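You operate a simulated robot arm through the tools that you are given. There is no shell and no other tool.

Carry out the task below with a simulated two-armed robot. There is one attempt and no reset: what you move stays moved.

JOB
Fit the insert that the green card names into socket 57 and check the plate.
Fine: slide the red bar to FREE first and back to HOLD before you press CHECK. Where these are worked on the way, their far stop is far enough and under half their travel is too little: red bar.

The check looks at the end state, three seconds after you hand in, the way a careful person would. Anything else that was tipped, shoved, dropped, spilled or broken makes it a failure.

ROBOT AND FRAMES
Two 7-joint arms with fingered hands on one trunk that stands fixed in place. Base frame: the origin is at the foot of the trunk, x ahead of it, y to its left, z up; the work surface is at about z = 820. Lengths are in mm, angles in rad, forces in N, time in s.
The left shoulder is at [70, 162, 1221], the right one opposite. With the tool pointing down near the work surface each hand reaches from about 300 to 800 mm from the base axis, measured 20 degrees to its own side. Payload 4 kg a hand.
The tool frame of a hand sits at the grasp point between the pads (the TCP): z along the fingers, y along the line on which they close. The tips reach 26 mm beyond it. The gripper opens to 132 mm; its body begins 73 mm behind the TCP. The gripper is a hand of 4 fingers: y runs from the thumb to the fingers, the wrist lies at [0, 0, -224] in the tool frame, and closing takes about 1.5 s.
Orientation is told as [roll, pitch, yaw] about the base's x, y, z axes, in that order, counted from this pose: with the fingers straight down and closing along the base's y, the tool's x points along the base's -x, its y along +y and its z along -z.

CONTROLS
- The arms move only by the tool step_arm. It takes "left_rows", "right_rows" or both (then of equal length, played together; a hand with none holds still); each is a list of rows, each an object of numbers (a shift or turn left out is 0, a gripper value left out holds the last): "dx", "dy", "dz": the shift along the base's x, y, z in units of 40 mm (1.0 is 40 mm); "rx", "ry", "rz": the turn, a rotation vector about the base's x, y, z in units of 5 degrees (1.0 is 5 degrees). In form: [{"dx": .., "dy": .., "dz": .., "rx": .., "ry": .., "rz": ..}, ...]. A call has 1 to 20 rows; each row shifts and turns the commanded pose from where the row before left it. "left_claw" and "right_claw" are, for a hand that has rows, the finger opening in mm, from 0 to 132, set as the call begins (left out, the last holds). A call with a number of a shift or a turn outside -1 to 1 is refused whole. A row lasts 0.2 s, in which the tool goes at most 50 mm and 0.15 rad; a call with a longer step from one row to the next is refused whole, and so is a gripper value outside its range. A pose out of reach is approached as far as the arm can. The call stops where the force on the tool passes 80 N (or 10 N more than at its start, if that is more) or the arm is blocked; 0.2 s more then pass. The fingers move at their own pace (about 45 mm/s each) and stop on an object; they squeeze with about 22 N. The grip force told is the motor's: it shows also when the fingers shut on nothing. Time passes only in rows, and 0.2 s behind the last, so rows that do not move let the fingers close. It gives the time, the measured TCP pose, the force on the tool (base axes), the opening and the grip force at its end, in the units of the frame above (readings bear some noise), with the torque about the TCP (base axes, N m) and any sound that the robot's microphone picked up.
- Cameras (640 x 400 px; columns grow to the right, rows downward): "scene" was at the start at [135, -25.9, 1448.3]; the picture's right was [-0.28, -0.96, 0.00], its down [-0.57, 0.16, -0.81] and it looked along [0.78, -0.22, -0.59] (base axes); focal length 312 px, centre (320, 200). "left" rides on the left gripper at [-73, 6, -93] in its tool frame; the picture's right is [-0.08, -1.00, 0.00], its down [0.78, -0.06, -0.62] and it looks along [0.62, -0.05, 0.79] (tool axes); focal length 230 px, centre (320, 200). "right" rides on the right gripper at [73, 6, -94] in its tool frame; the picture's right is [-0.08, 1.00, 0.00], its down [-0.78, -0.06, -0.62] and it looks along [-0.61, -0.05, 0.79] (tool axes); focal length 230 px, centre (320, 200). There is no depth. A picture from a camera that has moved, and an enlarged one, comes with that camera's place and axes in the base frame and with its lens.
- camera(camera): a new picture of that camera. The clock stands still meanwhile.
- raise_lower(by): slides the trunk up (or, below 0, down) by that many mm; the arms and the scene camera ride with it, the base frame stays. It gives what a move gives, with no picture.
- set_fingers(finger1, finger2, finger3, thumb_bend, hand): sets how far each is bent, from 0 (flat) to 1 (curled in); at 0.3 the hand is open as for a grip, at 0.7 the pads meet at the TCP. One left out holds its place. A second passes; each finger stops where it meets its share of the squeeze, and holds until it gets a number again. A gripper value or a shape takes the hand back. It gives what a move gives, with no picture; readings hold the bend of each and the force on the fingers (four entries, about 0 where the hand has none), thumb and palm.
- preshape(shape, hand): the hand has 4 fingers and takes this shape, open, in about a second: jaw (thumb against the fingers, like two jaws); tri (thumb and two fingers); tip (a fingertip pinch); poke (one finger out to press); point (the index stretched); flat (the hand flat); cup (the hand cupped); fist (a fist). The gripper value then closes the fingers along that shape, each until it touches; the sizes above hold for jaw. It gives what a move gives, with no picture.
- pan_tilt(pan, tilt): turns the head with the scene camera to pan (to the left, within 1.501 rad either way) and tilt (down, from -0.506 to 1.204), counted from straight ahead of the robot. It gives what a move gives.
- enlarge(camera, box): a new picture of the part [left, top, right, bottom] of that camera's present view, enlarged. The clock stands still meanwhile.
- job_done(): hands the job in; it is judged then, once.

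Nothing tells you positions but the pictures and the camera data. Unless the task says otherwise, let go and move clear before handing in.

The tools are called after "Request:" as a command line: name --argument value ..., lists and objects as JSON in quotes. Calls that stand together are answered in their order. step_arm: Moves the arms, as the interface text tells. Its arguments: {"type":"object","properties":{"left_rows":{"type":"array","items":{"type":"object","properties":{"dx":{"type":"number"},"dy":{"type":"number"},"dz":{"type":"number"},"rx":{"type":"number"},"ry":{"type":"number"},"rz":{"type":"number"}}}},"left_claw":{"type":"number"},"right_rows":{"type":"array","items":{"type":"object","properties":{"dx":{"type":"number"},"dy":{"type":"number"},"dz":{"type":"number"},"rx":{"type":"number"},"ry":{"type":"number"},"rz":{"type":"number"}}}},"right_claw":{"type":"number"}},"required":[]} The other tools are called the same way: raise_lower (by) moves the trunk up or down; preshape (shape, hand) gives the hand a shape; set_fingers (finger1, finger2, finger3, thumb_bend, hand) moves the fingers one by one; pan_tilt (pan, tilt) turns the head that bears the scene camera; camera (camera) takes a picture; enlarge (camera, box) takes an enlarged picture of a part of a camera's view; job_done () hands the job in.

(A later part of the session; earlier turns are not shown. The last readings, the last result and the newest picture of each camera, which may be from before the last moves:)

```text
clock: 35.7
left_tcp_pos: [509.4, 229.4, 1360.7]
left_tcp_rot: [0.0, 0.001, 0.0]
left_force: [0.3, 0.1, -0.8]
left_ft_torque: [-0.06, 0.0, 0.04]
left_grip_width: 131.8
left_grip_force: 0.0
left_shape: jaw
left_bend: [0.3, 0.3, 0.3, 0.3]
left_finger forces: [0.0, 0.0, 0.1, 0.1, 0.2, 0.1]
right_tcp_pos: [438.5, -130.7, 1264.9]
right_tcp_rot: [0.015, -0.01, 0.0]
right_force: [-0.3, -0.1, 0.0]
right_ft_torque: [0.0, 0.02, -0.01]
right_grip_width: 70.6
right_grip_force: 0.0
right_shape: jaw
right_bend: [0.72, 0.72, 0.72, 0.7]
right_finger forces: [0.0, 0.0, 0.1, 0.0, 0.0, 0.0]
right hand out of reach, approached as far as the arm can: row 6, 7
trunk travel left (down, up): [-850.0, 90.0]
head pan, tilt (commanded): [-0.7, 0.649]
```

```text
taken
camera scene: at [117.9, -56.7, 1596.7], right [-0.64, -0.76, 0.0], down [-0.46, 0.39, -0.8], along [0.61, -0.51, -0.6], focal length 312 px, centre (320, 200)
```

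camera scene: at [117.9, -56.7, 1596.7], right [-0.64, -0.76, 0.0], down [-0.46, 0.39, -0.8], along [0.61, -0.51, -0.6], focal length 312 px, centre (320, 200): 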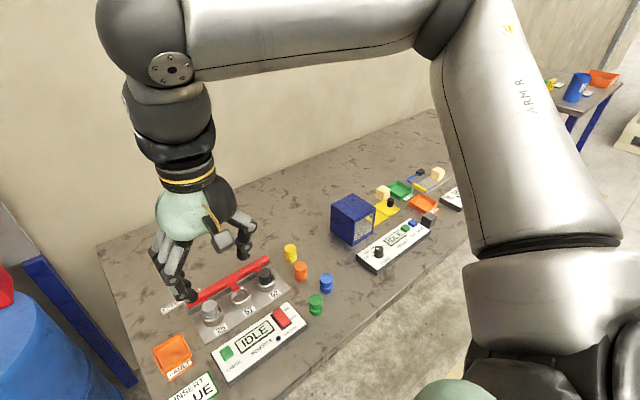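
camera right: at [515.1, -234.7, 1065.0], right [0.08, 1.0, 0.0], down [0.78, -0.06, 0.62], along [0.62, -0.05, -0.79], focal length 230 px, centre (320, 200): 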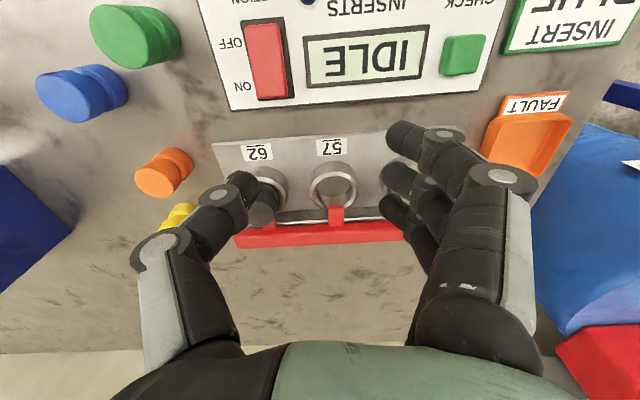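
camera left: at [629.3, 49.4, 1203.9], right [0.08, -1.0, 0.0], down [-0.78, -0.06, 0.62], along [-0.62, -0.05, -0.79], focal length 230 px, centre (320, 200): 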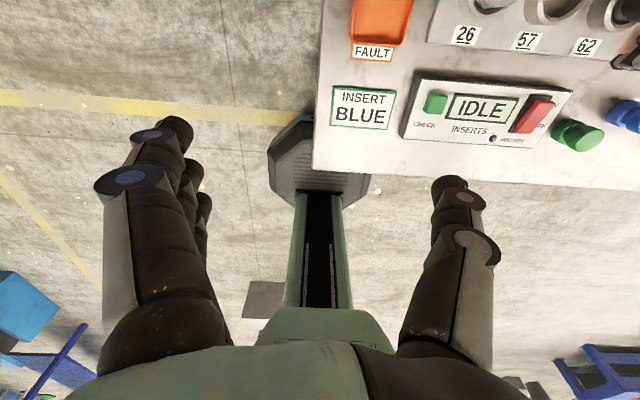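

The elbow seems pinned about 250 mm outboard of the shoulder. I'll compare how the two shoulders are built and posed to understand the limit.

Request:
pan_tilt --pan -1.2 --tilt 0.95

Request:
camera --camera "scene"

Request:
pan_tilt --pan 1.2 --tilt 0.95

Request:
camera --camera "scene"

```text
clock: 36.7
left_tcp_pos: [508.7, 230.1, 1359.7]
left_tcp_rot: [0.0, 0.0, 0.0]
left_force: [0.0, -0.1, -0.1]
left_ft_torque: [-0.01, 0.0, -0.02]
left_grip_width: 132.0
left_grip_force: 0.0
left_shape: jaw
left_bend: [0.3, 0.3, 0.3, 0.3]
left_finger forces: [0.1, 0.1, 0.0, 0.0, 0.0, 0.0]
right_tcp_pos: [439.3, -131.0, 1263.4]
right_tcp_rot: [0.013, -0.01, -0.001]
right_force: [0.5, 0.1, -0.2]
right_ft_torque: [-0.01, 0.0, -0.04]
right_grip_width: 70.6
right_grip_force: 0.0
right_shape: jaw
right_bend: [0.72, 0.72, 0.72, 0.7]
right_finger forces: [0.1, 0.0, 0.0, 0.0, 0.0, 0.0]
trunk travel left (down, up): [-850.0, 90.0]
head pan, tilt (commanded): [-1.201, 0.949]
```

```text
taken
camera scene: at [77.3, -69.3, 1572.6], right [-0.93, -0.36, 0.0], down [-0.29, 0.76, -0.58], along [0.21, -0.54, -0.81], focal length 312 px, centre (320, 200)
```

scene: 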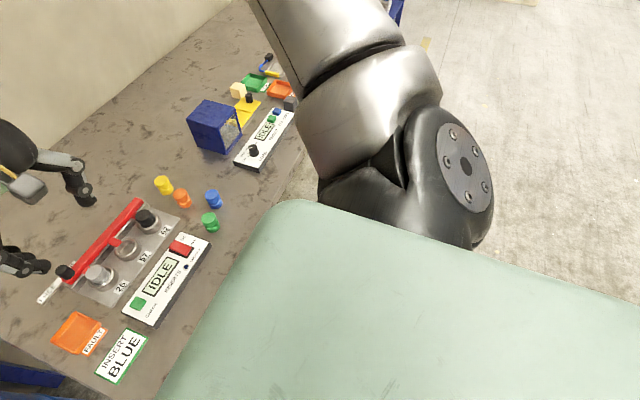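

```text
clock: 38.9
left_tcp_pos: [507.2, 229.0, 1361.3]
left_tcp_rot: [0.0, 0.0, 0.0]
left_force: [-0.7, 0.5, 0.8]
left_ft_torque: [0.02, -0.01, 0.01]
left_grip_width: 131.7
left_grip_force: 0.1
left_shape: jaw
left_bend: [0.3, 0.3, 0.3, 0.3]
left_finger forces: [0.2, 0.0, 0.1, 0.1, 0.0, 0.0]
right_tcp_pos: [438.2, -131.6, 1264.1]
right_tcp_rot: [0.017, -0.009, 0.0]
right_force: [-0.2, 0.2, 1.0]
right_ft_torque: [-0.03, -0.01, 0.01]
right_grip_width: 70.2
right_grip_force: 0.0
right_shape: jaw
right_bend: [0.72, 0.72, 0.72, 0.7]
right_finger forces: [0.0, 0.0, 0.0, 0.0, 0.1, 0.0]
trunk travel left (down, up): [-850.0, 90.0]
head pan, tilt (commanded): [1.201, 0.949]
```

```text
taken
camera scene: at [77.4, 66.4, 1572.6], right [0.93, -0.36, 0.0], down [-0.29, -0.76, -0.58], along [0.21, 0.54, -0.81], focal length 312 px, centre (320, 200)
```

scene: 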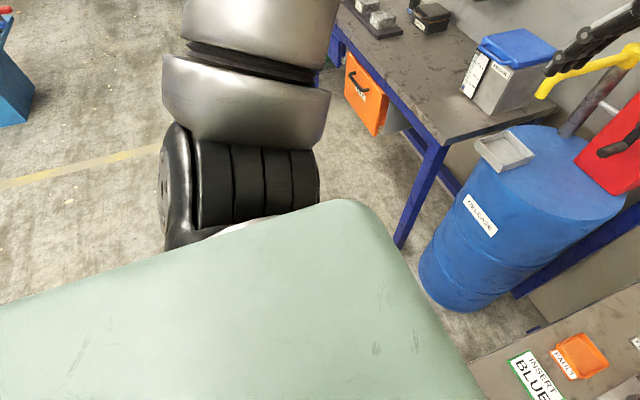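

The left shoulder's upper arm sits higher and further inboard, while the right elbow is splayed outward. I'll try swinging the right hand high so the elbow rises, then come inward and forward from there.

Request:
step_arm --right_rows '[{"dy": -0.4, "dz": 0.9}, {"dy": -0.4, "dz": 0.9}, {"dy": -0.4, "dz": 0.9}, {"dz": 1}, {"dz": 1}, {"dz": 1}, {"dz": 1}, {"dz": 1}, {}]'

Request:
pan_tilt --pan -0.9 --tilt 0.1

Request:
camera --camera "scene"

```text
clock: 40.9
left_tcp_pos: [509.1, 229.7, 1360.6]
left_tcp_rot: [0.0, 0.002, 0.0]
left_force: [0.3, 0.2, -0.7]
left_ft_torque: [0.01, -0.04, -0.01]
left_grip_width: 132.1
left_grip_force: 0.0
left_shape: jaw
left_bend: [0.3, 0.3, 0.3, 0.3]
left_finger forces: [0.1, 0.0, 0.0, 0.0, 0.0, 0.0]
right_tcp_pos: [362.6, -219.6, 1434.8]
right_tcp_rot: [0.018, -0.015, 0.0]
right_force: [1.1, -0.4, 0.4]
right_ft_torque: [0.01, -0.02, 0.01]
right_grip_width: 70.5
right_grip_force: 0.0
right_shape: jaw
right_bend: [0.72, 0.72, 0.72, 0.7]
right_finger forces: [0.0, 0.0, 0.1, 0.1, 0.1, 0.1]
right hand out of reach, approached as far as the arm can: row 3, 4, 5, 6, 7, 8
trunk travel left (down, up): [-850.0, 90.0]
head pan, tilt (commanded): [1.201, 0.949]
```

```text
clock: 42.9
left_tcp_pos: [509.0, 230.0, 1361.6]
left_tcp_rot: [0.0, 0.001, 0.0]
left_force: [-0.6, -0.4, 0.0]
left_ft_torque: [-0.02, 0.04, -0.03]
left_grip_width: 131.9
left_grip_force: 0.1
left_shape: jaw
left_bend: [0.3, 0.3, 0.3, 0.3]
left_finger forces: [0.0, 0.0, 0.0, 0.1, 0.0, 0.0]
right_tcp_pos: [362.1, -219.5, 1434.6]
right_tcp_rot: [0.017, -0.014, 0.001]
right_force: [-0.4, -1.1, -0.8]
right_ft_torque: [-0.01, 0.0, -0.01]
right_grip_width: 70.7
right_grip_force: 0.0
right_shape: jaw
right_bend: [0.72, 0.72, 0.72, 0.7]
right_finger forces: [0.0, 0.0, 0.0, 0.0, 0.0, 0.0]
trunk travel left (down, up): [-850.0, 90.0]
head pan, tilt (commanded): [-0.901, 0.099]
```

```text
taken
camera scene: at [108.3, -73.5, 1647.1], right [-0.78, -0.62, 0.0], down [-0.06, 0.08, -0.99], along [0.62, -0.78, -0.1], focal length 312 px, centre (320, 200)
```

scene: 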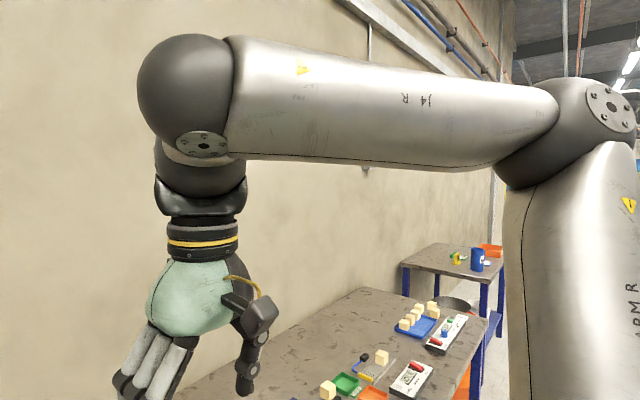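

The forearm is level and the right elbow is again about 250 mm outboard. I'll check the left elbow for comparison.

Request:
pan_tilt --pan 0.9 --tilt 0.1

Request:
camera --camera "scene"

```text
clock: 44.7
left_tcp_pos: [508.3, 229.4, 1361.4]
left_tcp_rot: [0.0, 0.0, 0.0]
left_force: [-0.7, -0.2, 0.8]
left_ft_torque: [0.04, 0.03, -0.01]
left_grip_width: 132.1
left_grip_force: 0.0
left_shape: jaw
left_bend: [0.3, 0.3, 0.3, 0.3]
left_finger forces: [0.1, 0.1, 0.0, 0.1, 0.0, 0.0]
right_tcp_pos: [362.2, -220.5, 1434.5]
right_tcp_rot: [0.017, -0.013, 0.001]
right_force: [0.4, 0.6, -0.7]
right_ft_torque: [0.01, 0.0, -0.02]
right_grip_width: 70.6
right_grip_force: 0.1
right_shape: jaw
right_bend: [0.72, 0.72, 0.72, 0.7]
right_finger forces: [0.0, 0.0, 0.0, 0.1, 0.0, 0.1]
trunk travel left (down, up): [-850.0, 90.0]
head pan, tilt (commanded): [0.901, 0.099]
```

```text
taken
camera scene: at [108.2, 70.7, 1647.1], right [0.78, -0.62, 0.0], down [-0.06, -0.08, -0.99], along [0.62, 0.78, -0.1], focal length 312 px, centre (320, 200)
```

scene: 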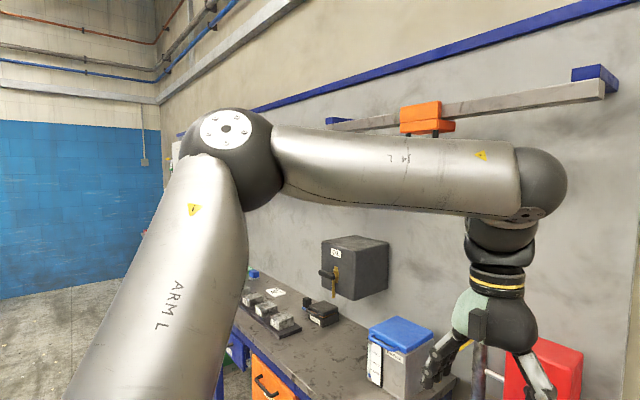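

The two arms look mirrored, so I'll test whether the left arm can move inward past the mirrored spot where the right one stalled.

Request:
step_arm --left_rows '[{"dx": -0.3, "dz": -0.5, "dy": -0.5}, {"dx": -0.3, "dz": -0.5, "dy": -0.6}, {"dx": -0.3, "dz": -0.5, "dy": -0.6}, {"dx": -0.3, "dz": -0.5, "dy": -0.6}, {"dx": -0.3, "dz": -0.4, "dy": -0.6}, {"dx": -0.2, "dy": -0.8}, {"dy": -0.8}, {}]'

```text
clock: 46.5
left_tcp_pos: [441.7, 49.1, 1264.6]
left_tcp_rot: [0.001, 0.003, 0.002]
left_force: [0.8, 0.6, 0.2]
left_ft_torque: [-0.03, 0.0, 0.02]
left_grip_width: 132.0
left_grip_force: 0.1
left_shape: jaw
left_bend: [0.3, 0.3, 0.3, 0.3]
left_finger forces: [0.0, 0.0, 0.0, 0.1, 0.0, 0.0]
right_tcp_pos: [362.5, -218.9, 1435.0]
right_tcp_rot: [0.016, -0.014, -0.001]
right_force: [-0.3, -0.1, -1.5]
right_ft_torque: [-0.02, 0.0, -0.03]
right_grip_width: 70.2
right_grip_force: 0.1
right_shape: jaw
right_bend: [0.72, 0.72, 0.72, 0.7]
right_finger forces: [0.0, 0.0, 0.0, 0.1, 0.0, 0.0]
trunk travel left (down, up): [-850.0, 90.0]
head pan, tilt (commanded): [0.901, 0.099]
```

The left arm moves inward freely, so it may be able to do the work at the fixture. I'll move the right hand aside to its own area and test the left arm's forward reach toward the fixture, still high up.

Request:
step_arm --right_rows '[{"dy": -0.9, "dz": -0.3}, {"dy": -0.9, "dz": -0.3}, {"dy": -0.9, "dz": -0.3}, {"dy": -0.9, "dz": -0.3}, {"dy": -0.9, "dz": -0.3}, {"dy": -0.9, "dz": -0.3}, {}, {}]'

Request:
step_arm --left_rows '[{"dx": 0.9, "dy": -0.5}, {"dx": 0.9, "dy": -0.5}, {"dx": 0.9, "dy": -0.5}, {"dx": 0.9, "dy": -0.5}, {"dx": 0.9, "dy": -0.5}, {"dx": 0.9, "dy": -0.5}, {}]'

```text
clock: 48.3
left_tcp_pos: [440.7, 48.0, 1264.6]
left_tcp_rot: [0.0, 0.0, -0.001]
left_force: [0.1, 0.2, -0.2]
left_ft_torque: [0.01, 0.0, -0.01]
left_grip_width: 132.1
left_grip_force: 0.1
left_shape: jaw
left_bend: [0.3, 0.3, 0.3, 0.3]
left_finger forces: [0.1, 0.0, 0.0, 0.1, 0.0, 0.0]
right_tcp_pos: [362.2, -437.6, 1362.7]
right_tcp_rot: [0.011, -0.01, 0.0]
right_force: [0.4, 0.8, -0.1]
right_ft_torque: [0.02, 0.03, -0.04]
right_grip_width: 70.4
right_grip_force: 0.0
right_shape: jaw
right_bend: [0.72, 0.72, 0.72, 0.7]
right_finger forces: [0.0, 0.1, 0.0, 0.0, 0.1, 0.0]
trunk travel left (down, up): [-850.0, 90.0]
head pan, tilt (commanded): [0.901, 0.099]
```

```text
clock: 49.9
left_tcp_pos: [641.4, -56.0, 1262.6]
left_tcp_rot: [-0.015, -0.002, 0.013]
left_force: [0.0, 0.0, -0.7]
left_ft_torque: [-0.02, 0.01, 0.02]
left_grip_width: 132.2
left_grip_force: 0.0
left_shape: jaw
left_bend: [0.3, 0.3, 0.3, 0.3]
left_finger forces: [0.1, 0.0, 0.1, 0.0, 0.0, 0.1]
left hand out of reach, approached as far as the arm can: row 6
right_tcp_pos: [361.2, -435.3, 1363.3]
right_tcp_rot: [0.008, -0.008, 0.0]
right_force: [-0.6, 0.0, -0.5]
right_ft_torque: [-0.01, 0.0, -0.01]
right_grip_width: 70.3
right_grip_force: 0.1
right_shape: jaw
right_bend: [0.72, 0.72, 0.72, 0.7]
right_finger forces: [0.1, 0.0, 0.0, 0.0, 0.0, 0.1]
trunk travel left (down, up): [-850.0, 90.0]
head pan, tilt (commanded): [0.901, 0.099]
```

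The left arm reaches (641, -56) with the tool vertical, much further inward than the right arm. I'll return the trunk to its starting height and see how far the left hand gets toward the knob at a lower height.

Request:
raise_lower --by -150

Request:
step_arm --left_rows '[{"dz": -0.9}, {"dz": -0.9}, {"dz": -0.9}, {"dx": 0.5, "dy": -0.3}, {"dx": 0.5, "dy": -0.3}, {"dx": 0.5, "dy": -0.3}, {}]'

```text
clock: 51.6
left_tcp_pos: [640.6, -56.5, 1109.5]
left_tcp_rot: [-0.01, 0.001, 0.015]
left_force: [0.1, 1.0, -0.8]
left_ft_torque: [0.0, -0.01, -0.02]
left_grip_width: 131.8
left_grip_force: 0.0
left_shape: jaw
left_bend: [0.3, 0.3, 0.3, 0.3]
left_finger forces: [0.1, 0.1, 0.0, 0.1, 0.0, 0.1]
right_tcp_pos: [360.7, -437.0, 1211.7]
right_tcp_rot: [0.011, -0.009, 0.002]
right_force: [-0.4, -0.4, 0.4]
right_ft_torque: [-0.01, -0.01, -0.01]
right_grip_width: 70.5
right_grip_force: 0.1
right_shape: jaw
right_bend: [0.72, 0.72, 0.72, 0.7]
right_finger forces: [0.0, 0.0, 0.0, 0.0, 0.1, 0.0]
trunk travel left (down, up): [-700.0, 240.0]
head pan, tilt (commanded): [0.901, 0.099]
```

```text
clock: 53.2
left_tcp_pos: [655.0, -72.2, 999.0]
left_tcp_rot: [-0.003, -0.005, 0.0]
left_force: [0.0, 0.1, 0.8]
left_ft_torque: [-0.02, 0.03, 0.0]
left_grip_width: 131.6
left_grip_force: 0.0
left_shape: jaw
left_bend: [0.3, 0.3, 0.3, 0.3]
left_finger forces: [0.0, 0.0, 0.0, 0.0, 0.1, 0.0]
left hand out of reach, approached as far as the arm can: row 4, 5, 6
right_tcp_pos: [362.4, -439.8, 1212.2]
right_tcp_rot: [0.012, -0.007, 0.001]
right_force: [0.3, 0.7, -0.4]
right_ft_torque: [-0.03, 0.02, -0.01]
right_grip_width: 70.9
right_grip_force: 0.0
right_shape: jaw
right_bend: [0.72, 0.72, 0.72, 0.7]
right_finger forces: [0.0, 0.1, 0.0, 0.0, 0.1, 0.0]
trunk travel left (down, up): [-700.0, 240.0]
head pan, tilt (commanded): [0.901, 0.099]
```

The left hand, with a tilt of roughly 30°, can reach the knob, and it can also reach CHECK. For socket 57 I'll try improving the right arm's posture by stretching it out to the right, where the elbow falls in line, and then sweeping back left.

Request:
step_arm --right_rows '[{"dx": 0.71, "dy": -0.47, "dz": -0.6}, {"dx": 0.71, "dy": -0.47, "dz": -0.6}, {"dx": 0.71, "dy": -0.47, "dz": -0.6}, {"dx": 0.71, "dy": -0.47, "dz": -0.6}, {"dx": 0.71, "dy": -0.47, "dz": -0.6}, {"dx": 0.71, "dy": -0.47, "dz": -0.6}, {"dx": 0.71, "dy": -0.47, "dz": -0.6}, {"dx": 0.71, "dy": -0.47, "dz": -0.6}, {}]'

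Request:
pan_tilt --pan -0.7 --tilt 0.5

Request:
camera --camera "scene"

```text
clock: 55.2
left_tcp_pos: [652.9, -73.6, 1000.0]
left_tcp_rot: [-0.005, -0.005, 0.001]
left_force: [-0.3, -0.3, 0.0]
left_ft_torque: [-0.03, -0.02, 0.01]
left_grip_width: 131.9
left_grip_force: 0.0
left_shape: jaw
left_bend: [0.3, 0.3, 0.3, 0.3]
left_finger forces: [0.0, 0.0, 0.0, 0.1, 0.0, 0.0]
right_tcp_pos: [589.3, -589.4, 1020.3]
right_tcp_rot: [0.011, -0.009, 0.0]
right_force: [-0.4, 0.6, -0.5]
right_ft_torque: [0.01, -0.01, -0.02]
right_grip_width: 70.5
right_grip_force: 0.1
right_shape: jaw
right_bend: [0.72, 0.72, 0.72, 0.7]
right_finger forces: [0.1, 0.0, 0.0, 0.0, 0.0, 0.0]
trunk travel left (down, up): [-700.0, 240.0]
head pan, tilt (commanded): [0.901, 0.099]
```

```text
clock: 56.9
left_tcp_pos: [654.4, -72.8, 999.8]
left_tcp_rot: [-0.006, -0.005, 0.001]
left_force: [0.4, -1.1, 0.1]
left_ft_torque: [-0.01, 0.02, 0.02]
left_grip_width: 131.9
left_grip_force: 0.1
left_shape: jaw
left_bend: [0.3, 0.3, 0.3, 0.3]
left_finger forces: [0.1, 0.0, 0.0, 0.0, 0.0, 0.1]
right_tcp_pos: [589.7, -589.4, 1019.9]
right_tcp_rot: [0.009, -0.009, 0.001]
right_force: [0.4, 0.0, 0.2]
right_ft_torque: [0.0, -0.04, 0.01]
right_grip_width: 70.5
right_grip_force: 0.0
right_shape: jaw
right_bend: [0.72, 0.72, 0.72, 0.7]
right_finger forces: [0.0, 0.0, 0.0, 0.0, 0.0, 0.0]
trunk travel left (down, up): [-700.0, 240.0]
head pan, tilt (commanded): [-0.7, 0.499]
```

```text
taken
camera scene: at [120.7, -60.1, 1460.1], right [-0.64, -0.77, 0.0], down [-0.37, 0.31, -0.88], along [0.67, -0.57, -0.48], focal length 312 px, centre (320, 200)
```

scene: 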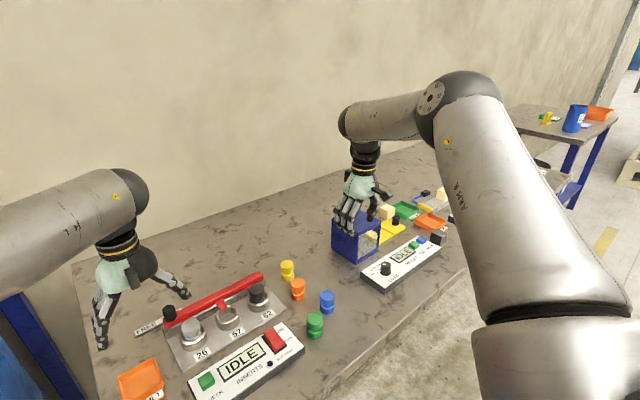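

Request:
step_arm --right_rows '[{"dx": 0.45, "dy": -0.4, "dz": -0.3}, {"dx": 0.4, "dy": -0.35, "dz": -0.2}, {}, {"dx": 0.4, "dy": 0.6, "dz": -0.2}, {"dx": 0.4, "dy": 0.8}, {"dx": 0.3, "dy": 0.8}, {"dx": 0.3, "dy": 0.8}, {"dx": 0.2, "dy": 0.8}, {"dx": 0.1, "dy": 0.8}, {"dy": 0.8}, {}]'

Request:
camera --camera "scene"

```text
clock: 59.3
left_tcp_pos: [653.4, -73.3, 999.3]
left_tcp_rot: [-0.004, -0.005, 0.0]
left_force: [0.6, 0.1, 0.5]
left_ft_torque: [0.0, -0.03, -0.01]
left_grip_width: 132.0
left_grip_force: 0.0
left_shape: jaw
left_bend: [0.3, 0.3, 0.3, 0.3]
left_finger forces: [0.0, 0.1, 0.1, 0.0, 0.0, 0.1]
right_tcp_pos: [650.6, -398.6, 986.6]
right_tcp_rot: [0.014, -0.013, 0.0]
right_force: [-0.1, -0.1, 0.1]
right_ft_torque: [0.02, 0.01, 0.03]
right_grip_width: 70.4
right_grip_force: 0.0
right_shape: jaw
right_bend: [0.72, 0.72, 0.72, 0.7]
right_finger forces: [0.0, 0.0, 0.0, 0.0, 0.0, 0.0]
right hand out of reach, approached as far as the arm can: row 4, 5, 6, 7, 8, 10
trunk travel left (down, up): [-700.0, 240.0]
head pan, tilt (commanded): [-0.7, 0.499]
```

```text
taken
camera scene: at [120.6, -60.7, 1460.0], right [-0.64, -0.76, 0.0], down [-0.37, 0.31, -0.88], along [0.67, -0.57, -0.48], focal length 312 px, centre (320, 200)
```

scene: 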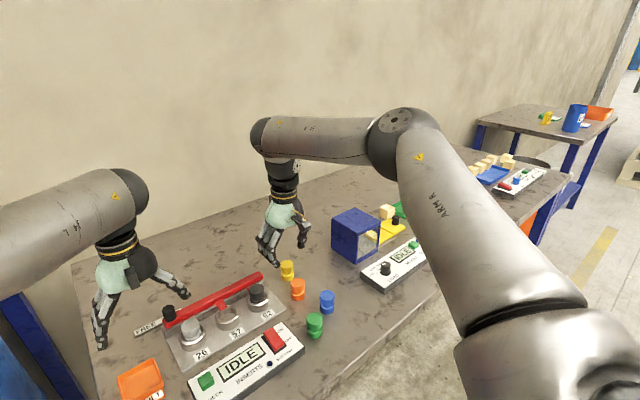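

Request:
pan_tilt --pan 0.6 --tilt 0.3

Request:
camera --camera "scene"

```text
clock: 60.8
left_tcp_pos: [654.0, -73.9, 999.4]
left_tcp_rot: [-0.005, -0.005, -0.001]
left_force: [0.1, 0.7, -0.6]
left_ft_torque: [-0.04, -0.03, -0.02]
left_grip_width: 132.1
left_grip_force: 0.1
left_shape: jaw
left_bend: [0.3, 0.3, 0.3, 0.3]
left_finger forces: [0.0, 0.0, 0.0, 0.1, 0.0, 0.0]
right_tcp_pos: [651.6, -396.8, 986.7]
right_tcp_rot: [0.01, -0.013, 0.0]
right_force: [0.6, 0.6, -0.1]
right_ft_torque: [-0.01, 0.04, 0.01]
right_grip_width: 70.2
right_grip_force: 0.1
right_shape: jaw
right_bend: [0.72, 0.72, 0.72, 0.7]
right_finger forces: [0.0, 0.0, 0.1, 0.0, 0.1, 0.0]
trunk travel left (down, up): [-700.0, 240.0]
head pan, tilt (commanded): [0.6, 0.3]
```

```text
taken
camera scene: at [128.2, 51.1, 1478.4], right [0.56, -0.83, 0.0], down [-0.24, -0.17, -0.96], along [0.79, 0.54, -0.3], focal length 312 px, centre (320, 200)
```

scene: 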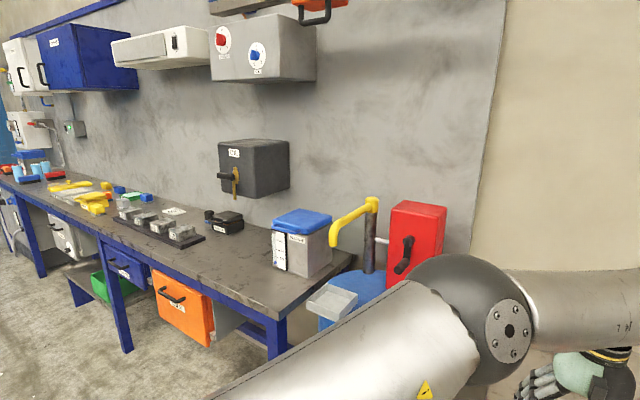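

The left elbow is free while the right one is restricted, so I'll split the work. The left hand will do the bar and CHECK, and the right hand will move the insert using a moderate forward tilt for extra reach. First I'll look at the hand shapes up close in the air.

Request:
preshape --shape "tip" --hand "right"

Request:
pan_tilt --pan -0.45 --tilt 0.55

Request:
enlarge --camera "scene" --box '[200, 60, 460, 240]'

Request:
camera --camera "right"

```text
clock: 61.7
left_tcp_pos: [653.4, -73.2, 998.6]
left_tcp_rot: [-0.005, -0.006, 0.0]
left_force: [0.2, 0.7, -0.5]
left_ft_torque: [0.0, -0.02, -0.01]
left_grip_width: 131.8
left_grip_force: 0.2
left_shape: jaw
left_bend: [0.3, 0.3, 0.3, 0.3]
left_finger forces: [0.0, 0.0, 0.0, 0.0, 0.1, 0.1]
right_tcp_pos: [651.0, -395.9, 986.6]
right_tcp_rot: [0.014, -0.013, 0.0]
right_force: [0.9, 0.0, -0.3]
right_ft_torque: [-0.02, 0.02, 0.02]
right_grip_width: 132.0
right_grip_force: 0.0
right_shape: tip
right_bend: [0.0, 0.3, 0.0, 0.3]
right_finger forces: [0.1, 0.1, 0.0, 0.0, 0.0, 0.0]
trunk travel left (down, up): [-700.0, 240.0]
head pan, tilt (commanded): [0.6, 0.3]
```

```text
clock: 63.0
left_tcp_pos: [654.5, -73.0, 999.0]
left_tcp_rot: [-0.005, -0.006, 0.001]
left_force: [0.4, 0.0, 0.2]
left_ft_torque: [0.01, -0.01, -0.02]
left_grip_width: 131.9
left_grip_force: 0.0
left_shape: jaw
left_bend: [0.3, 0.3, 0.3, 0.3]
left_finger forces: [0.1, 0.0, 0.1, 0.1, 0.1, 0.0]
right_tcp_pos: [651.2, -397.2, 986.4]
right_tcp_rot: [0.012, -0.014, 0.001]
right_force: [0.2, 0.0, 0.6]
right_ft_torque: [0.03, -0.03, 0.0]
right_grip_width: 132.0
right_grip_force: 0.2
right_shape: tip
right_bend: [0.0, 0.3, 0.0, 0.3]
right_finger forces: [0.0, 0.0, 0.0, 0.0, 0.0, 0.0]
trunk travel left (down, up): [-700.0, 240.0]
head pan, tilt (commanded): [-0.45, 0.55]
```

```text
2.22 times, centred on (330, 150) of scene
camera zoom: at [132.0, -40.6, 1455.5], right [-0.43, -0.9, 0.0], down [-0.47, 0.23, -0.85], along [0.77, -0.37, -0.52], focal length 694 px, centre (298, 311)
```

zoom: 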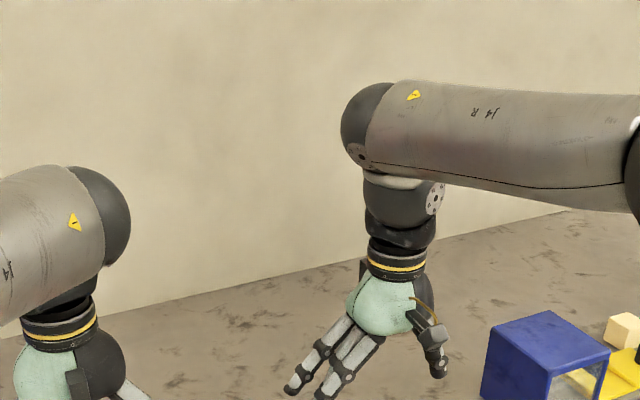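

```text
taken
camera right: at [577.5, -392.5, 1078.2], right [0.08, 1.0, 0.01], down [0.78, -0.07, 0.63], along [0.62, -0.04, -0.78], focal length 230 px, centre (320, 200)
```

right: 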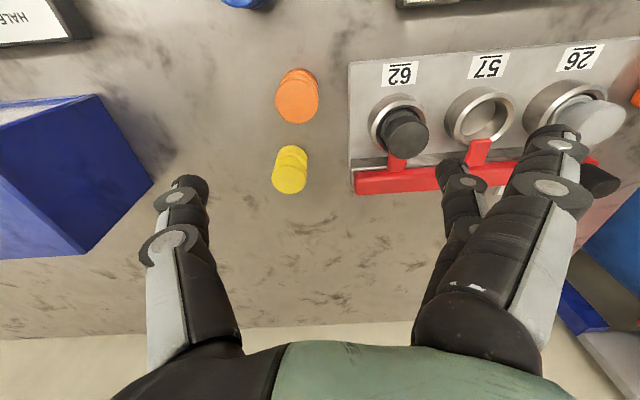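

The "tip" shape pinches with the thumb and middle finger but splays the other two outward, where they could hit neighbours. I'll try curling the outer fingers instead.

Request:
set_fingers --hand "right" --finger1 1.0 --finger2 0.4 --finger3 1.0 --thumb_bend 0.4

Request:
camera --camera "right"

Request:
enlarge --camera "scene" --box '[300, 160, 420, 240]'

```text
clock: 64.0
left_tcp_pos: [652.4, -73.8, 998.9]
left_tcp_rot: [-0.005, -0.004, 0.0]
left_force: [0.3, 0.4, 0.5]
left_ft_torque: [-0.02, -0.05, 0.0]
left_grip_width: 132.1
left_grip_force: 0.0
left_shape: jaw
left_bend: [0.3, 0.3, 0.3, 0.3]
left_finger forces: [0.0, 0.1, 0.0, 0.1, 0.0, 0.0]
right_tcp_pos: [652.6, -396.6, 986.6]
right_tcp_rot: [0.012, -0.013, 0.001]
right_force: [0.3, -0.8, 0.1]
right_ft_torque: [-0.01, 0.01, 0.0]
right_grip_width: 53.8
right_grip_force: 0.1
right_shape: fingers
right_bend: [1.0, 0.4, 1.0, 0.4]
right_finger forces: [0.0, 0.1, 0.0, 0.0, 0.1, 0.0]
trunk travel left (down, up): [-700.0, 240.0]
head pan, tilt (commanded): [-0.45, 0.55]
```

```text
taken
camera right: at [577.5, -392.6, 1078.2], right [0.08, 1.0, 0.01], down [0.78, -0.07, 0.63], along [0.62, -0.04, -0.78], focal length 230 px, centre (320, 200)
```

right: 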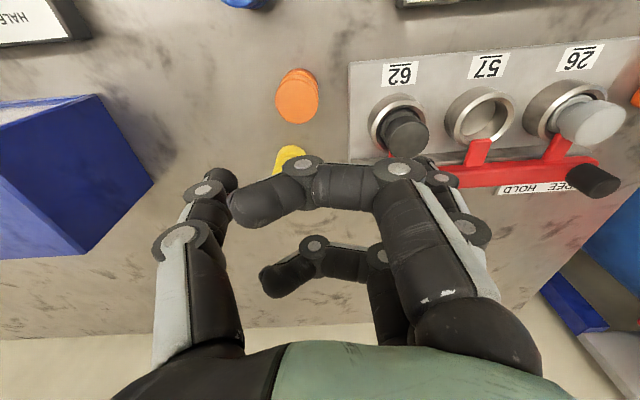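

```text
5.00 times, centred on (360, 200) of scene
camera zoom: at [132.0, -40.7, 1455.5], right [-0.44, -0.9, 0.0], down [-0.47, 0.23, -0.85], along [0.77, -0.37, -0.52], focal length 1561 px, centre (120, 200)
```

zoom: 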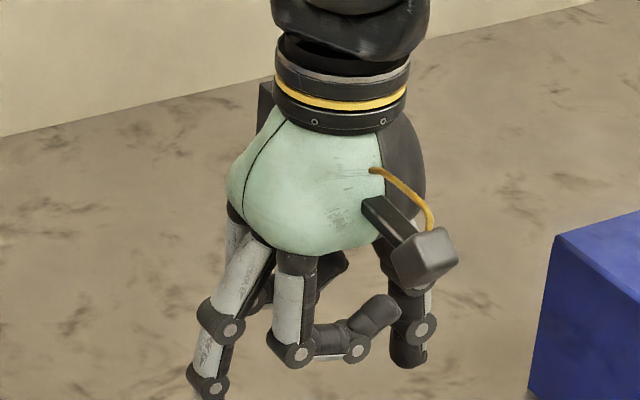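

The scale of the grips is clearer now: jaw closing keeps the fingers straight, which suits this work. I'll start with the bar using the left hand, first turning it -15° in yaw and tilting it about 35° forward at its current safe height, then moving toward the knob.

Request:
step_arm --left_rows '[{"dx": -0.5, "rz": -1}, {"rz": -1}, {"rz": -1}, {"rx": -0.259, "ry": -0.966}, {"rx": -0.259, "ry": -0.966}, {"rx": -0.259, "ry": -0.966}, {"rx": -0.259, "ry": -0.966}, {"rx": -0.259, "ry": -0.966}, {"rx": -0.259, "ry": -0.966}, {"rx": -0.259, "ry": -0.966}, {}]' --left_claw 70

Request:
preshape --shape "jaw" --hand "right"

```text
clock: 66.4
left_tcp_pos: [633.7, -73.3, 998.8]
left_tcp_rot: [-0.001, -0.615, -0.262]
left_force: [-0.4, 0.1, 0.3]
left_ft_torque: [-0.02, 0.01, 0.02]
left_grip_width: 71.0
left_grip_force: 0.0
left_shape: jaw
left_bend: [0.72, 0.72, 0.72, 0.7]
left_finger forces: [0.0, 0.1, 0.0, 0.1, 0.0, 0.0]
right_tcp_pos: [650.1, -397.8, 987.7]
right_tcp_rot: [0.013, -0.011, -0.002]
right_force: [-0.7, 0.2, 0.6]
right_ft_torque: [0.02, 0.01, -0.03]
right_grip_width: 53.7
right_grip_force: 0.0
right_shape: fingers
right_bend: [1.0, 0.4, 1.0, 0.4]
right_finger forces: [0.1, 0.0, 0.0, 0.0, 0.0, 0.1]
trunk travel left (down, up): [-700.0, 240.0]
head pan, tilt (commanded): [-0.45, 0.55]
```

```text
clock: 67.3
left_tcp_pos: [634.4, -73.4, 998.8]
left_tcp_rot: [-0.001, -0.612, -0.262]
left_force: [0.2, -0.5, -0.4]
left_ft_torque: [0.01, 0.01, 0.0]
left_grip_width: 70.7
left_grip_force: 0.1
left_shape: jaw
left_bend: [0.72, 0.72, 0.72, 0.7]
left_finger forces: [0.0, 0.0, 0.0, 0.0, 0.1, 0.0]
right_tcp_pos: [651.7, -397.7, 986.8]
right_tcp_rot: [0.013, -0.012, -0.001]
right_force: [0.3, 0.4, -0.7]
right_ft_torque: [0.01, -0.01, -0.04]
right_grip_width: 132.0
right_grip_force: 0.0
right_shape: jaw
right_bend: [0.3, 0.3, 0.3, 0.3]
right_finger forces: [0.1, 0.0, 0.0, 0.1, 0.0, 0.1]
trunk travel left (down, up): [-700.0, 240.0]
head pan, tilt (commanded): [-0.45, 0.55]
```

Request:
step_arm --left_rows '[{"dx": 0.7, "dy": -0.39, "dz": -0.25}, {"dx": 0.7, "dy": -0.39, "dz": -0.25}, {"dx": 0.7, "dy": -0.39, "dz": -0.25}, {}]'

Request:
pan_tilt --pan -0.2 --tilt 0.63

Request:
camera --camera "left"

Request:
camera --camera "scene"

Request:
camera --camera "right"

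```text
clock: 68.3
left_tcp_pos: [719.0, -120.2, 969.4]
left_tcp_rot: [-0.001, -0.613, -0.262]
left_force: [0.8, 0.7, -0.2]
left_ft_torque: [0.0, 0.02, 0.03]
left_grip_width: 70.8
left_grip_force: 0.1
left_shape: jaw
left_bend: [0.72, 0.72, 0.72, 0.7]
left_finger forces: [0.1, 0.0, 0.0, 0.0, 0.1, 0.0]
right_tcp_pos: [651.7, -396.3, 986.1]
right_tcp_rot: [0.012, -0.013, 0.0]
right_force: [0.6, -0.3, -0.1]
right_ft_torque: [0.0, 0.01, 0.0]
right_grip_width: 132.0
right_grip_force: 0.1
right_shape: jaw
right_bend: [0.3, 0.3, 0.3, 0.3]
right_finger forces: [0.0, 0.0, 0.0, 0.1, 0.0, 0.0]
trunk travel left (down, up): [-700.0, 240.0]
head pan, tilt (commanded): [-0.45, 0.55]
```

```text
clock: 69.0
left_tcp_pos: [717.7, -120.1, 969.2]
left_tcp_rot: [-0.004, -0.611, -0.261]
left_force: [-0.1, -0.1, 0.3]
left_ft_torque: [-0.02, 0.0, -0.01]
left_grip_width: 70.9
left_grip_force: 0.0
left_shape: jaw
left_bend: [0.72, 0.72, 0.72, 0.7]
left_finger forces: [0.1, 0.1, 0.0, 0.0, 0.0, 0.1]
right_tcp_pos: [651.6, -397.4, 986.9]
right_tcp_rot: [0.011, -0.012, 0.0]
right_force: [0.3, 0.2, 0.1]
right_ft_torque: [-0.03, 0.01, 0.0]
right_grip_width: 132.0
right_grip_force: 0.1
right_shape: jaw
right_bend: [0.3, 0.3, 0.3, 0.3]
right_finger forces: [0.0, 0.1, 0.0, 0.0, 0.1, 0.0]
trunk travel left (down, up): [-700.0, 240.0]
head pan, tilt (commanded): [-0.201, 0.63]
```

```text
taken
camera left: at [724.9, -117.2, 1087.2], right [-0.2, -0.98, 0.05], down [-0.98, 0.2, 0.05], along [-0.06, -0.03, -1.0], focal length 230 px, centre (320, 200)
```

left: 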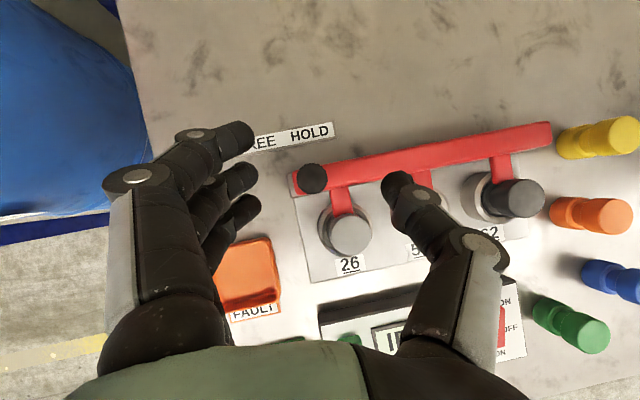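

```text
taken
camera scene: at [136.8, -19.1, 1448.4], right [-0.2, -0.98, 0.0], down [-0.58, 0.12, -0.81], along [0.79, -0.16, -0.59], focal length 312 px, centre (320, 200)
```

scene: 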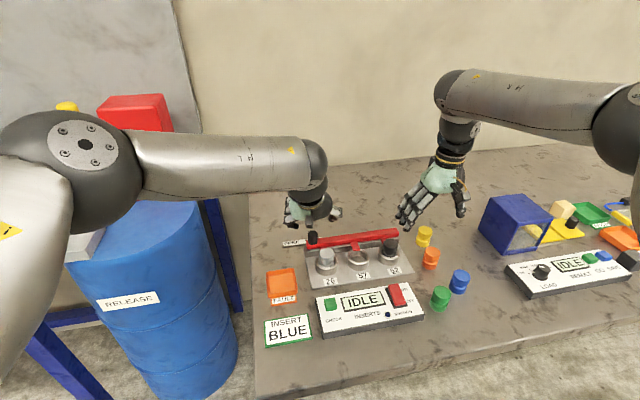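

```text
taken
camera right: at [577.4, -392.6, 1078.2], right [0.08, 1.0, 0.01], down [0.78, -0.07, 0.63], along [0.62, -0.04, -0.78], focal length 230 px, centre (320, 200)
```

right: 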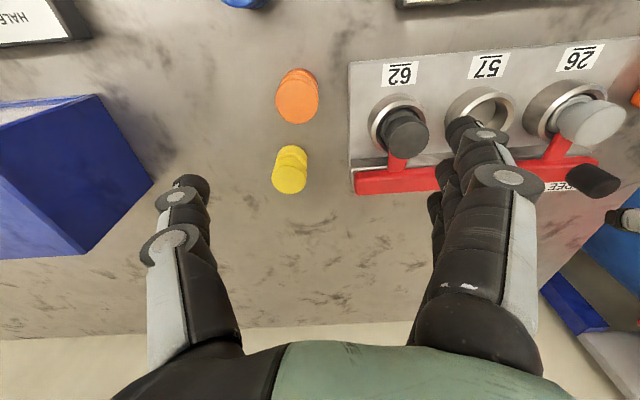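

The left camera now looks straight down at the fixture, which is an excellent view. I'll enlarge it to measure the knob, bar, labels and sockets.

Request:
enlarge --camera "left" --box '[220, 110, 380, 210]'

Request:
enlarge --camera "left" --box '[380, 110, 640, 275]'

Request:
enlarge --camera "scene" --box '[270, 180, 430, 280]'

```text
4.00 times, centred on (300, 160) of left
camera zoom: at [724.9, -117.2, 1087.2], right [-0.2, -0.98, 0.05], down [-0.98, 0.2, 0.05], along [-0.06, -0.03, -1.0], focal length 920 px, centre (400, 360)
```

zoom: 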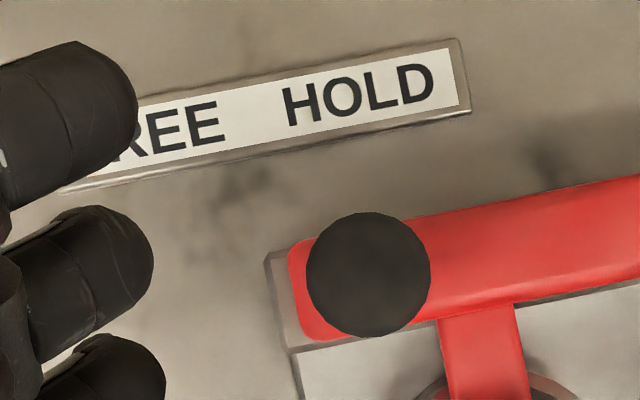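

```text
2.42 times, centred on (510, 192) of left
camera zoom: at [724.9, -117.2, 1087.2], right [-0.2, -0.98, 0.05], down [-0.98, 0.2, 0.05], along [-0.06, -0.03, -1.0], focal length 558 px, centre (-141, 218)
```

zoom: 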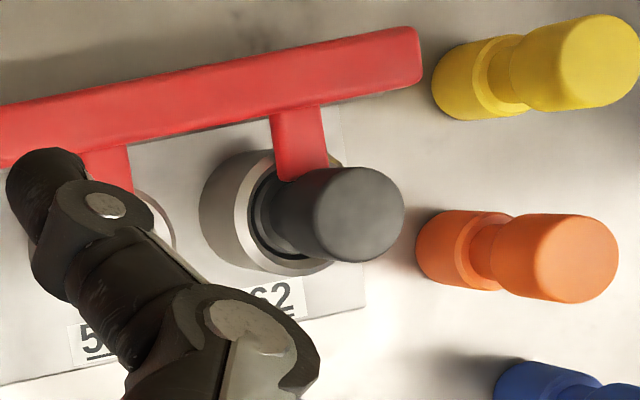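

```text
4.00 times, centred on (350, 230) of scene
camera zoom: at [136.8, -19.1, 1448.4], right [-0.2, -0.98, 0.0], down [-0.58, 0.12, -0.81], along [0.79, -0.16, -0.59], focal length 1249 px, centre (200, 80)
```

zoom: 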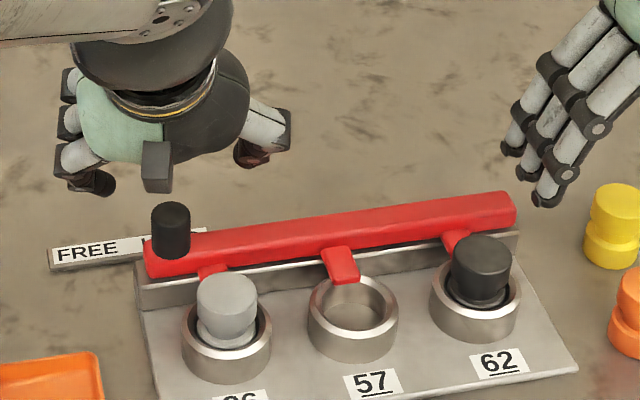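

The knob is at about (732, -122), top z ≈ 900, and the bar slides almost exactly along base y. The fingers straddle it well, so I'll lower toward the knob.

Request:
step_arm --left_rows '[{"dx": 0.1, "dz": -0.5}, {"dx": 0.0, "dz": -0.5}, {"dz": -0.25}, {}]'

Request:
camera --camera "left"

Request:
enlarge --camera "scene" --box '[270, 180, 430, 280]'

Request:
camera --camera "right"

```text
clock: 70.0
left_tcp_pos: [722.5, -121.8, 918.9]
left_tcp_rot: [-0.002, -0.614, -0.262]
left_force: [0.3, -0.6, 0.8]
left_ft_torque: [0.0, 0.01, 0.0]
left_grip_width: 70.6
left_grip_force: 0.1
left_shape: jaw
left_bend: [0.72, 0.72, 0.72, 0.7]
left_finger forces: [0.0, 0.0, 0.1, 0.1, 0.0, 0.0]
right_tcp_pos: [651.0, -397.5, 985.7]
right_tcp_rot: [0.012, -0.015, 0.0]
right_force: [0.0, 0.6, 0.4]
right_ft_torque: [0.05, 0.01, 0.0]
right_grip_width: 131.8
right_grip_force: 0.0
right_shape: jaw
right_bend: [0.3, 0.3, 0.3, 0.3]
right_finger forces: [0.0, 0.0, 0.0, 0.1, 0.0, 0.0]
trunk travel left (down, up): [-700.0, 240.0]
head pan, tilt (commanded): [-0.201, 0.63]
```

```text
taken
camera left: at [728.9, -117.8, 1037.0], right [-0.2, -0.98, 0.05], down [-0.98, 0.2, 0.05], along [-0.06, -0.03, -1.0], focal length 230 px, centre (320, 200)
```

left: 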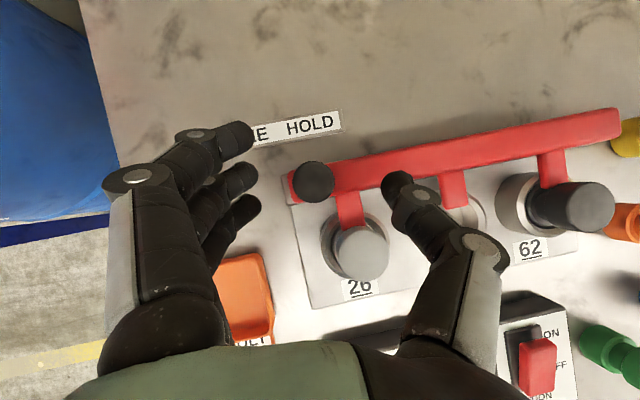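

```text
4.00 times, centred on (350, 230) of scene
camera zoom: at [136.9, -19.0, 1448.3], right [-0.2, -0.98, 0.0], down [-0.58, 0.12, -0.81], along [0.79, -0.16, -0.59], focal length 1249 px, centre (200, 80)
```

zoom: 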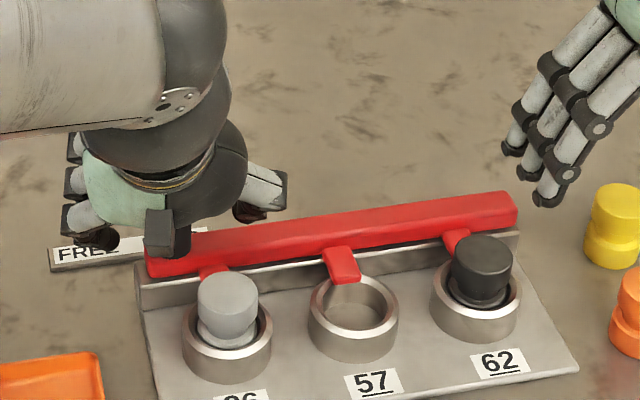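

```text
taken
camera right: at [577.5, -392.6, 1078.2], right [0.08, 1.0, 0.01], down [0.78, -0.07, 0.63], along [0.62, -0.04, -0.78], focal length 230 px, centre (320, 200)
```

right: 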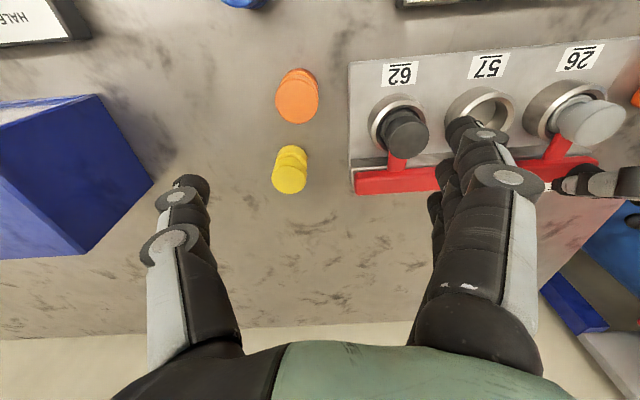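

Alignment is good: the knob is centred between thumb and fingers. I'll lower another 12 mm and narrow the grip loosely around the knob.

Request:
step_arm --left_rows '[{"dz": -0.15}, {"dz": -0.15}, {}, {}, {}]' --left_claw 34

Request:
camera --camera "left"

Request:
camera --camera "right"

```text
clock: 71.2
left_tcp_pos: [721.1, -120.3, 906.5]
left_tcp_rot: [-0.003, -0.612, -0.262]
left_force: [0.4, -0.8, 0.1]
left_ft_torque: [0.02, 0.0, -0.03]
left_grip_width: 34.7
left_grip_force: 0.1
left_shape: jaw
left_bend: [0.73, 0.73, 0.73, 0.7]
left_finger forces: [0.0, 0.0, 0.1, 0.0, 0.0, 0.0]
right_tcp_pos: [651.0, -396.3, 986.6]
right_tcp_rot: [0.012, -0.013, -0.001]
right_force: [-0.7, -0.4, 0.8]
right_ft_torque: [0.01, -0.01, -0.02]
right_grip_width: 131.8
right_grip_force: 0.0
right_shape: jaw
right_bend: [0.3, 0.3, 0.3, 0.3]
right_finger forces: [0.0, 0.0, 0.0, 0.0, 0.0, 0.0]
trunk travel left (down, up): [-700.0, 240.0]
head pan, tilt (commanded): [-0.201, 0.63]
```

```text
taken
camera left: at [728.6, -117.5, 1024.8], right [-0.2, -0.98, 0.05], down [-0.98, 0.2, 0.05], along [-0.06, -0.03, -1.0], focal length 230 px, centre (320, 200)
```

left: 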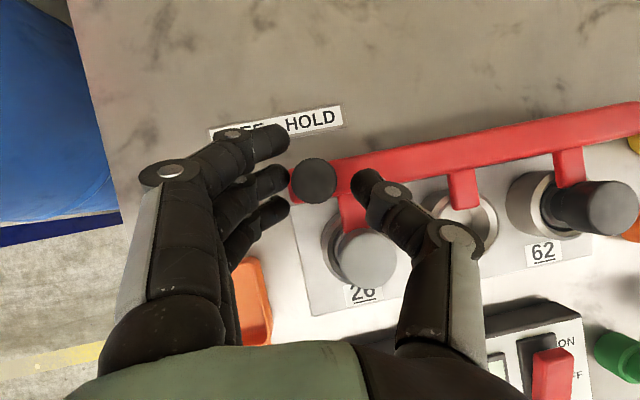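

```text
taken
camera right: at [577.5, -392.6, 1078.2], right [0.08, 1.0, 0.01], down [0.78, -0.07, 0.63], along [0.62, -0.04, -0.78], focal length 230 px, centre (320, 200)
```

right: 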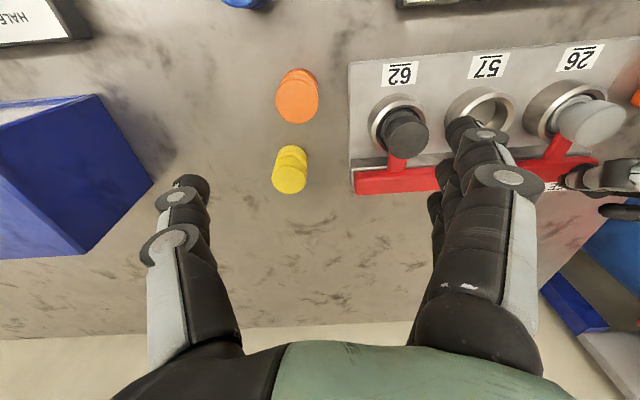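

The fingers loosely surround the knob and nothing is touching. Now I'll push the bar left (+y) toward FREE in small steps, watching force.

Request:
step_arm --left_rows '[{"dy": 0.2}, {"dy": 0.2}, {"dy": 0.2}, {"dy": 0.2}, {"dy": 0.2}, {}]'

Request:
camera --camera "left"

```text
clock: 72.6
left_tcp_pos: [722.2, -80.4, 906.9]
left_tcp_rot: [-0.002, -0.612, -0.26]
left_force: [0.2, 0.4, 0.1]
left_ft_torque: [0.0, 0.02, 0.02]
left_grip_width: 34.7
left_grip_force: 0.2
left_shape: jaw
left_bend: [0.73, 0.73, 0.73, 0.7]
left_finger forces: [0.0, 0.0, 0.0, 0.1, 0.3, 0.1]
right_tcp_pos: [652.0, -397.1, 986.4]
right_tcp_rot: [0.015, -0.012, 0.001]
right_force: [0.5, 0.2, -0.6]
right_ft_torque: [-0.01, -0.01, -0.02]
right_grip_width: 132.0
right_grip_force: 0.1
right_shape: jaw
right_bend: [0.3, 0.3, 0.3, 0.3]
right_finger forces: [0.0, 0.0, 0.0, 0.0, 0.1, 0.0]
trunk travel left (down, up): [-700.0, 240.0]
head pan, tilt (commanded): [-0.201, 0.63]
```

```text
taken
camera left: at [728.4, -77.2, 1025.1], right [-0.2, -0.98, 0.05], down [-0.98, 0.2, 0.05], along [-0.06, -0.03, -1.0], focal length 230 px, centre (320, 200)
```

left: 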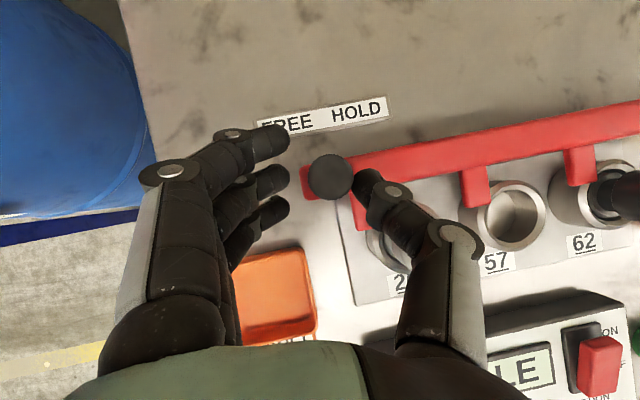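

The bar is sliding and the tabs are moving left of their sockets. I'll continue toward the far stop in smaller steps.

Request:
step_arm --left_rows '[{"dy": 0.15}, {"dy": 0.15}, {"dy": 0.15}, {}]'

Request:
camera --camera "left"

```text
clock: 73.6
left_tcp_pos: [721.3, -63.4, 906.8]
left_tcp_rot: [-0.003, -0.613, -0.263]
left_force: [0.6, -3.7, 1.0]
left_ft_torque: [-0.1, -0.01, -0.01]
left_grip_width: 36.7
left_grip_force: 0.0
left_shape: jaw
left_bend: [0.73, 0.73, 0.73, 0.7]
left_finger forces: [0.0, 0.0, 0.1, 0.0, 3.9, 0.0]
right_tcp_pos: [651.1, -398.1, 987.0]
right_tcp_rot: [0.012, -0.013, 0.0]
right_force: [-0.4, -0.4, -0.1]
right_ft_torque: [0.0, 0.03, 0.02]
right_grip_width: 131.8
right_grip_force: 0.1
right_shape: jaw
right_bend: [0.3, 0.3, 0.3, 0.3]
right_finger forces: [0.0, 0.0, 0.0, 0.1, 0.0, 0.0]
trunk travel left (down, up): [-700.0, 240.0]
head pan, tilt (commanded): [-0.201, 0.63]
```

```text
taken
camera left: at [728.1, -60.4, 1025.5], right [-0.2, -0.98, 0.05], down [-0.98, 0.2, 0.05], along [-0.06, -0.04, -1.0], focal length 230 px, centre (320, 200)
```

left: 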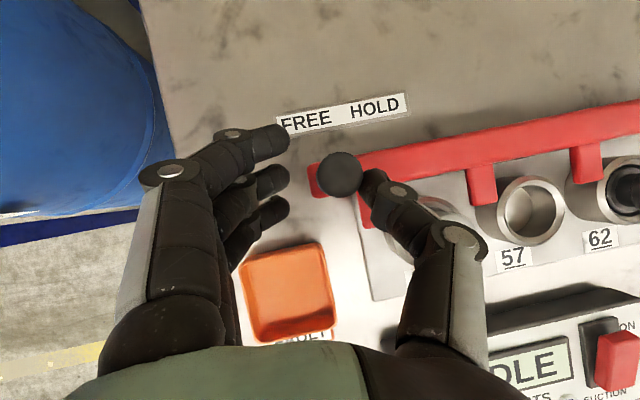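

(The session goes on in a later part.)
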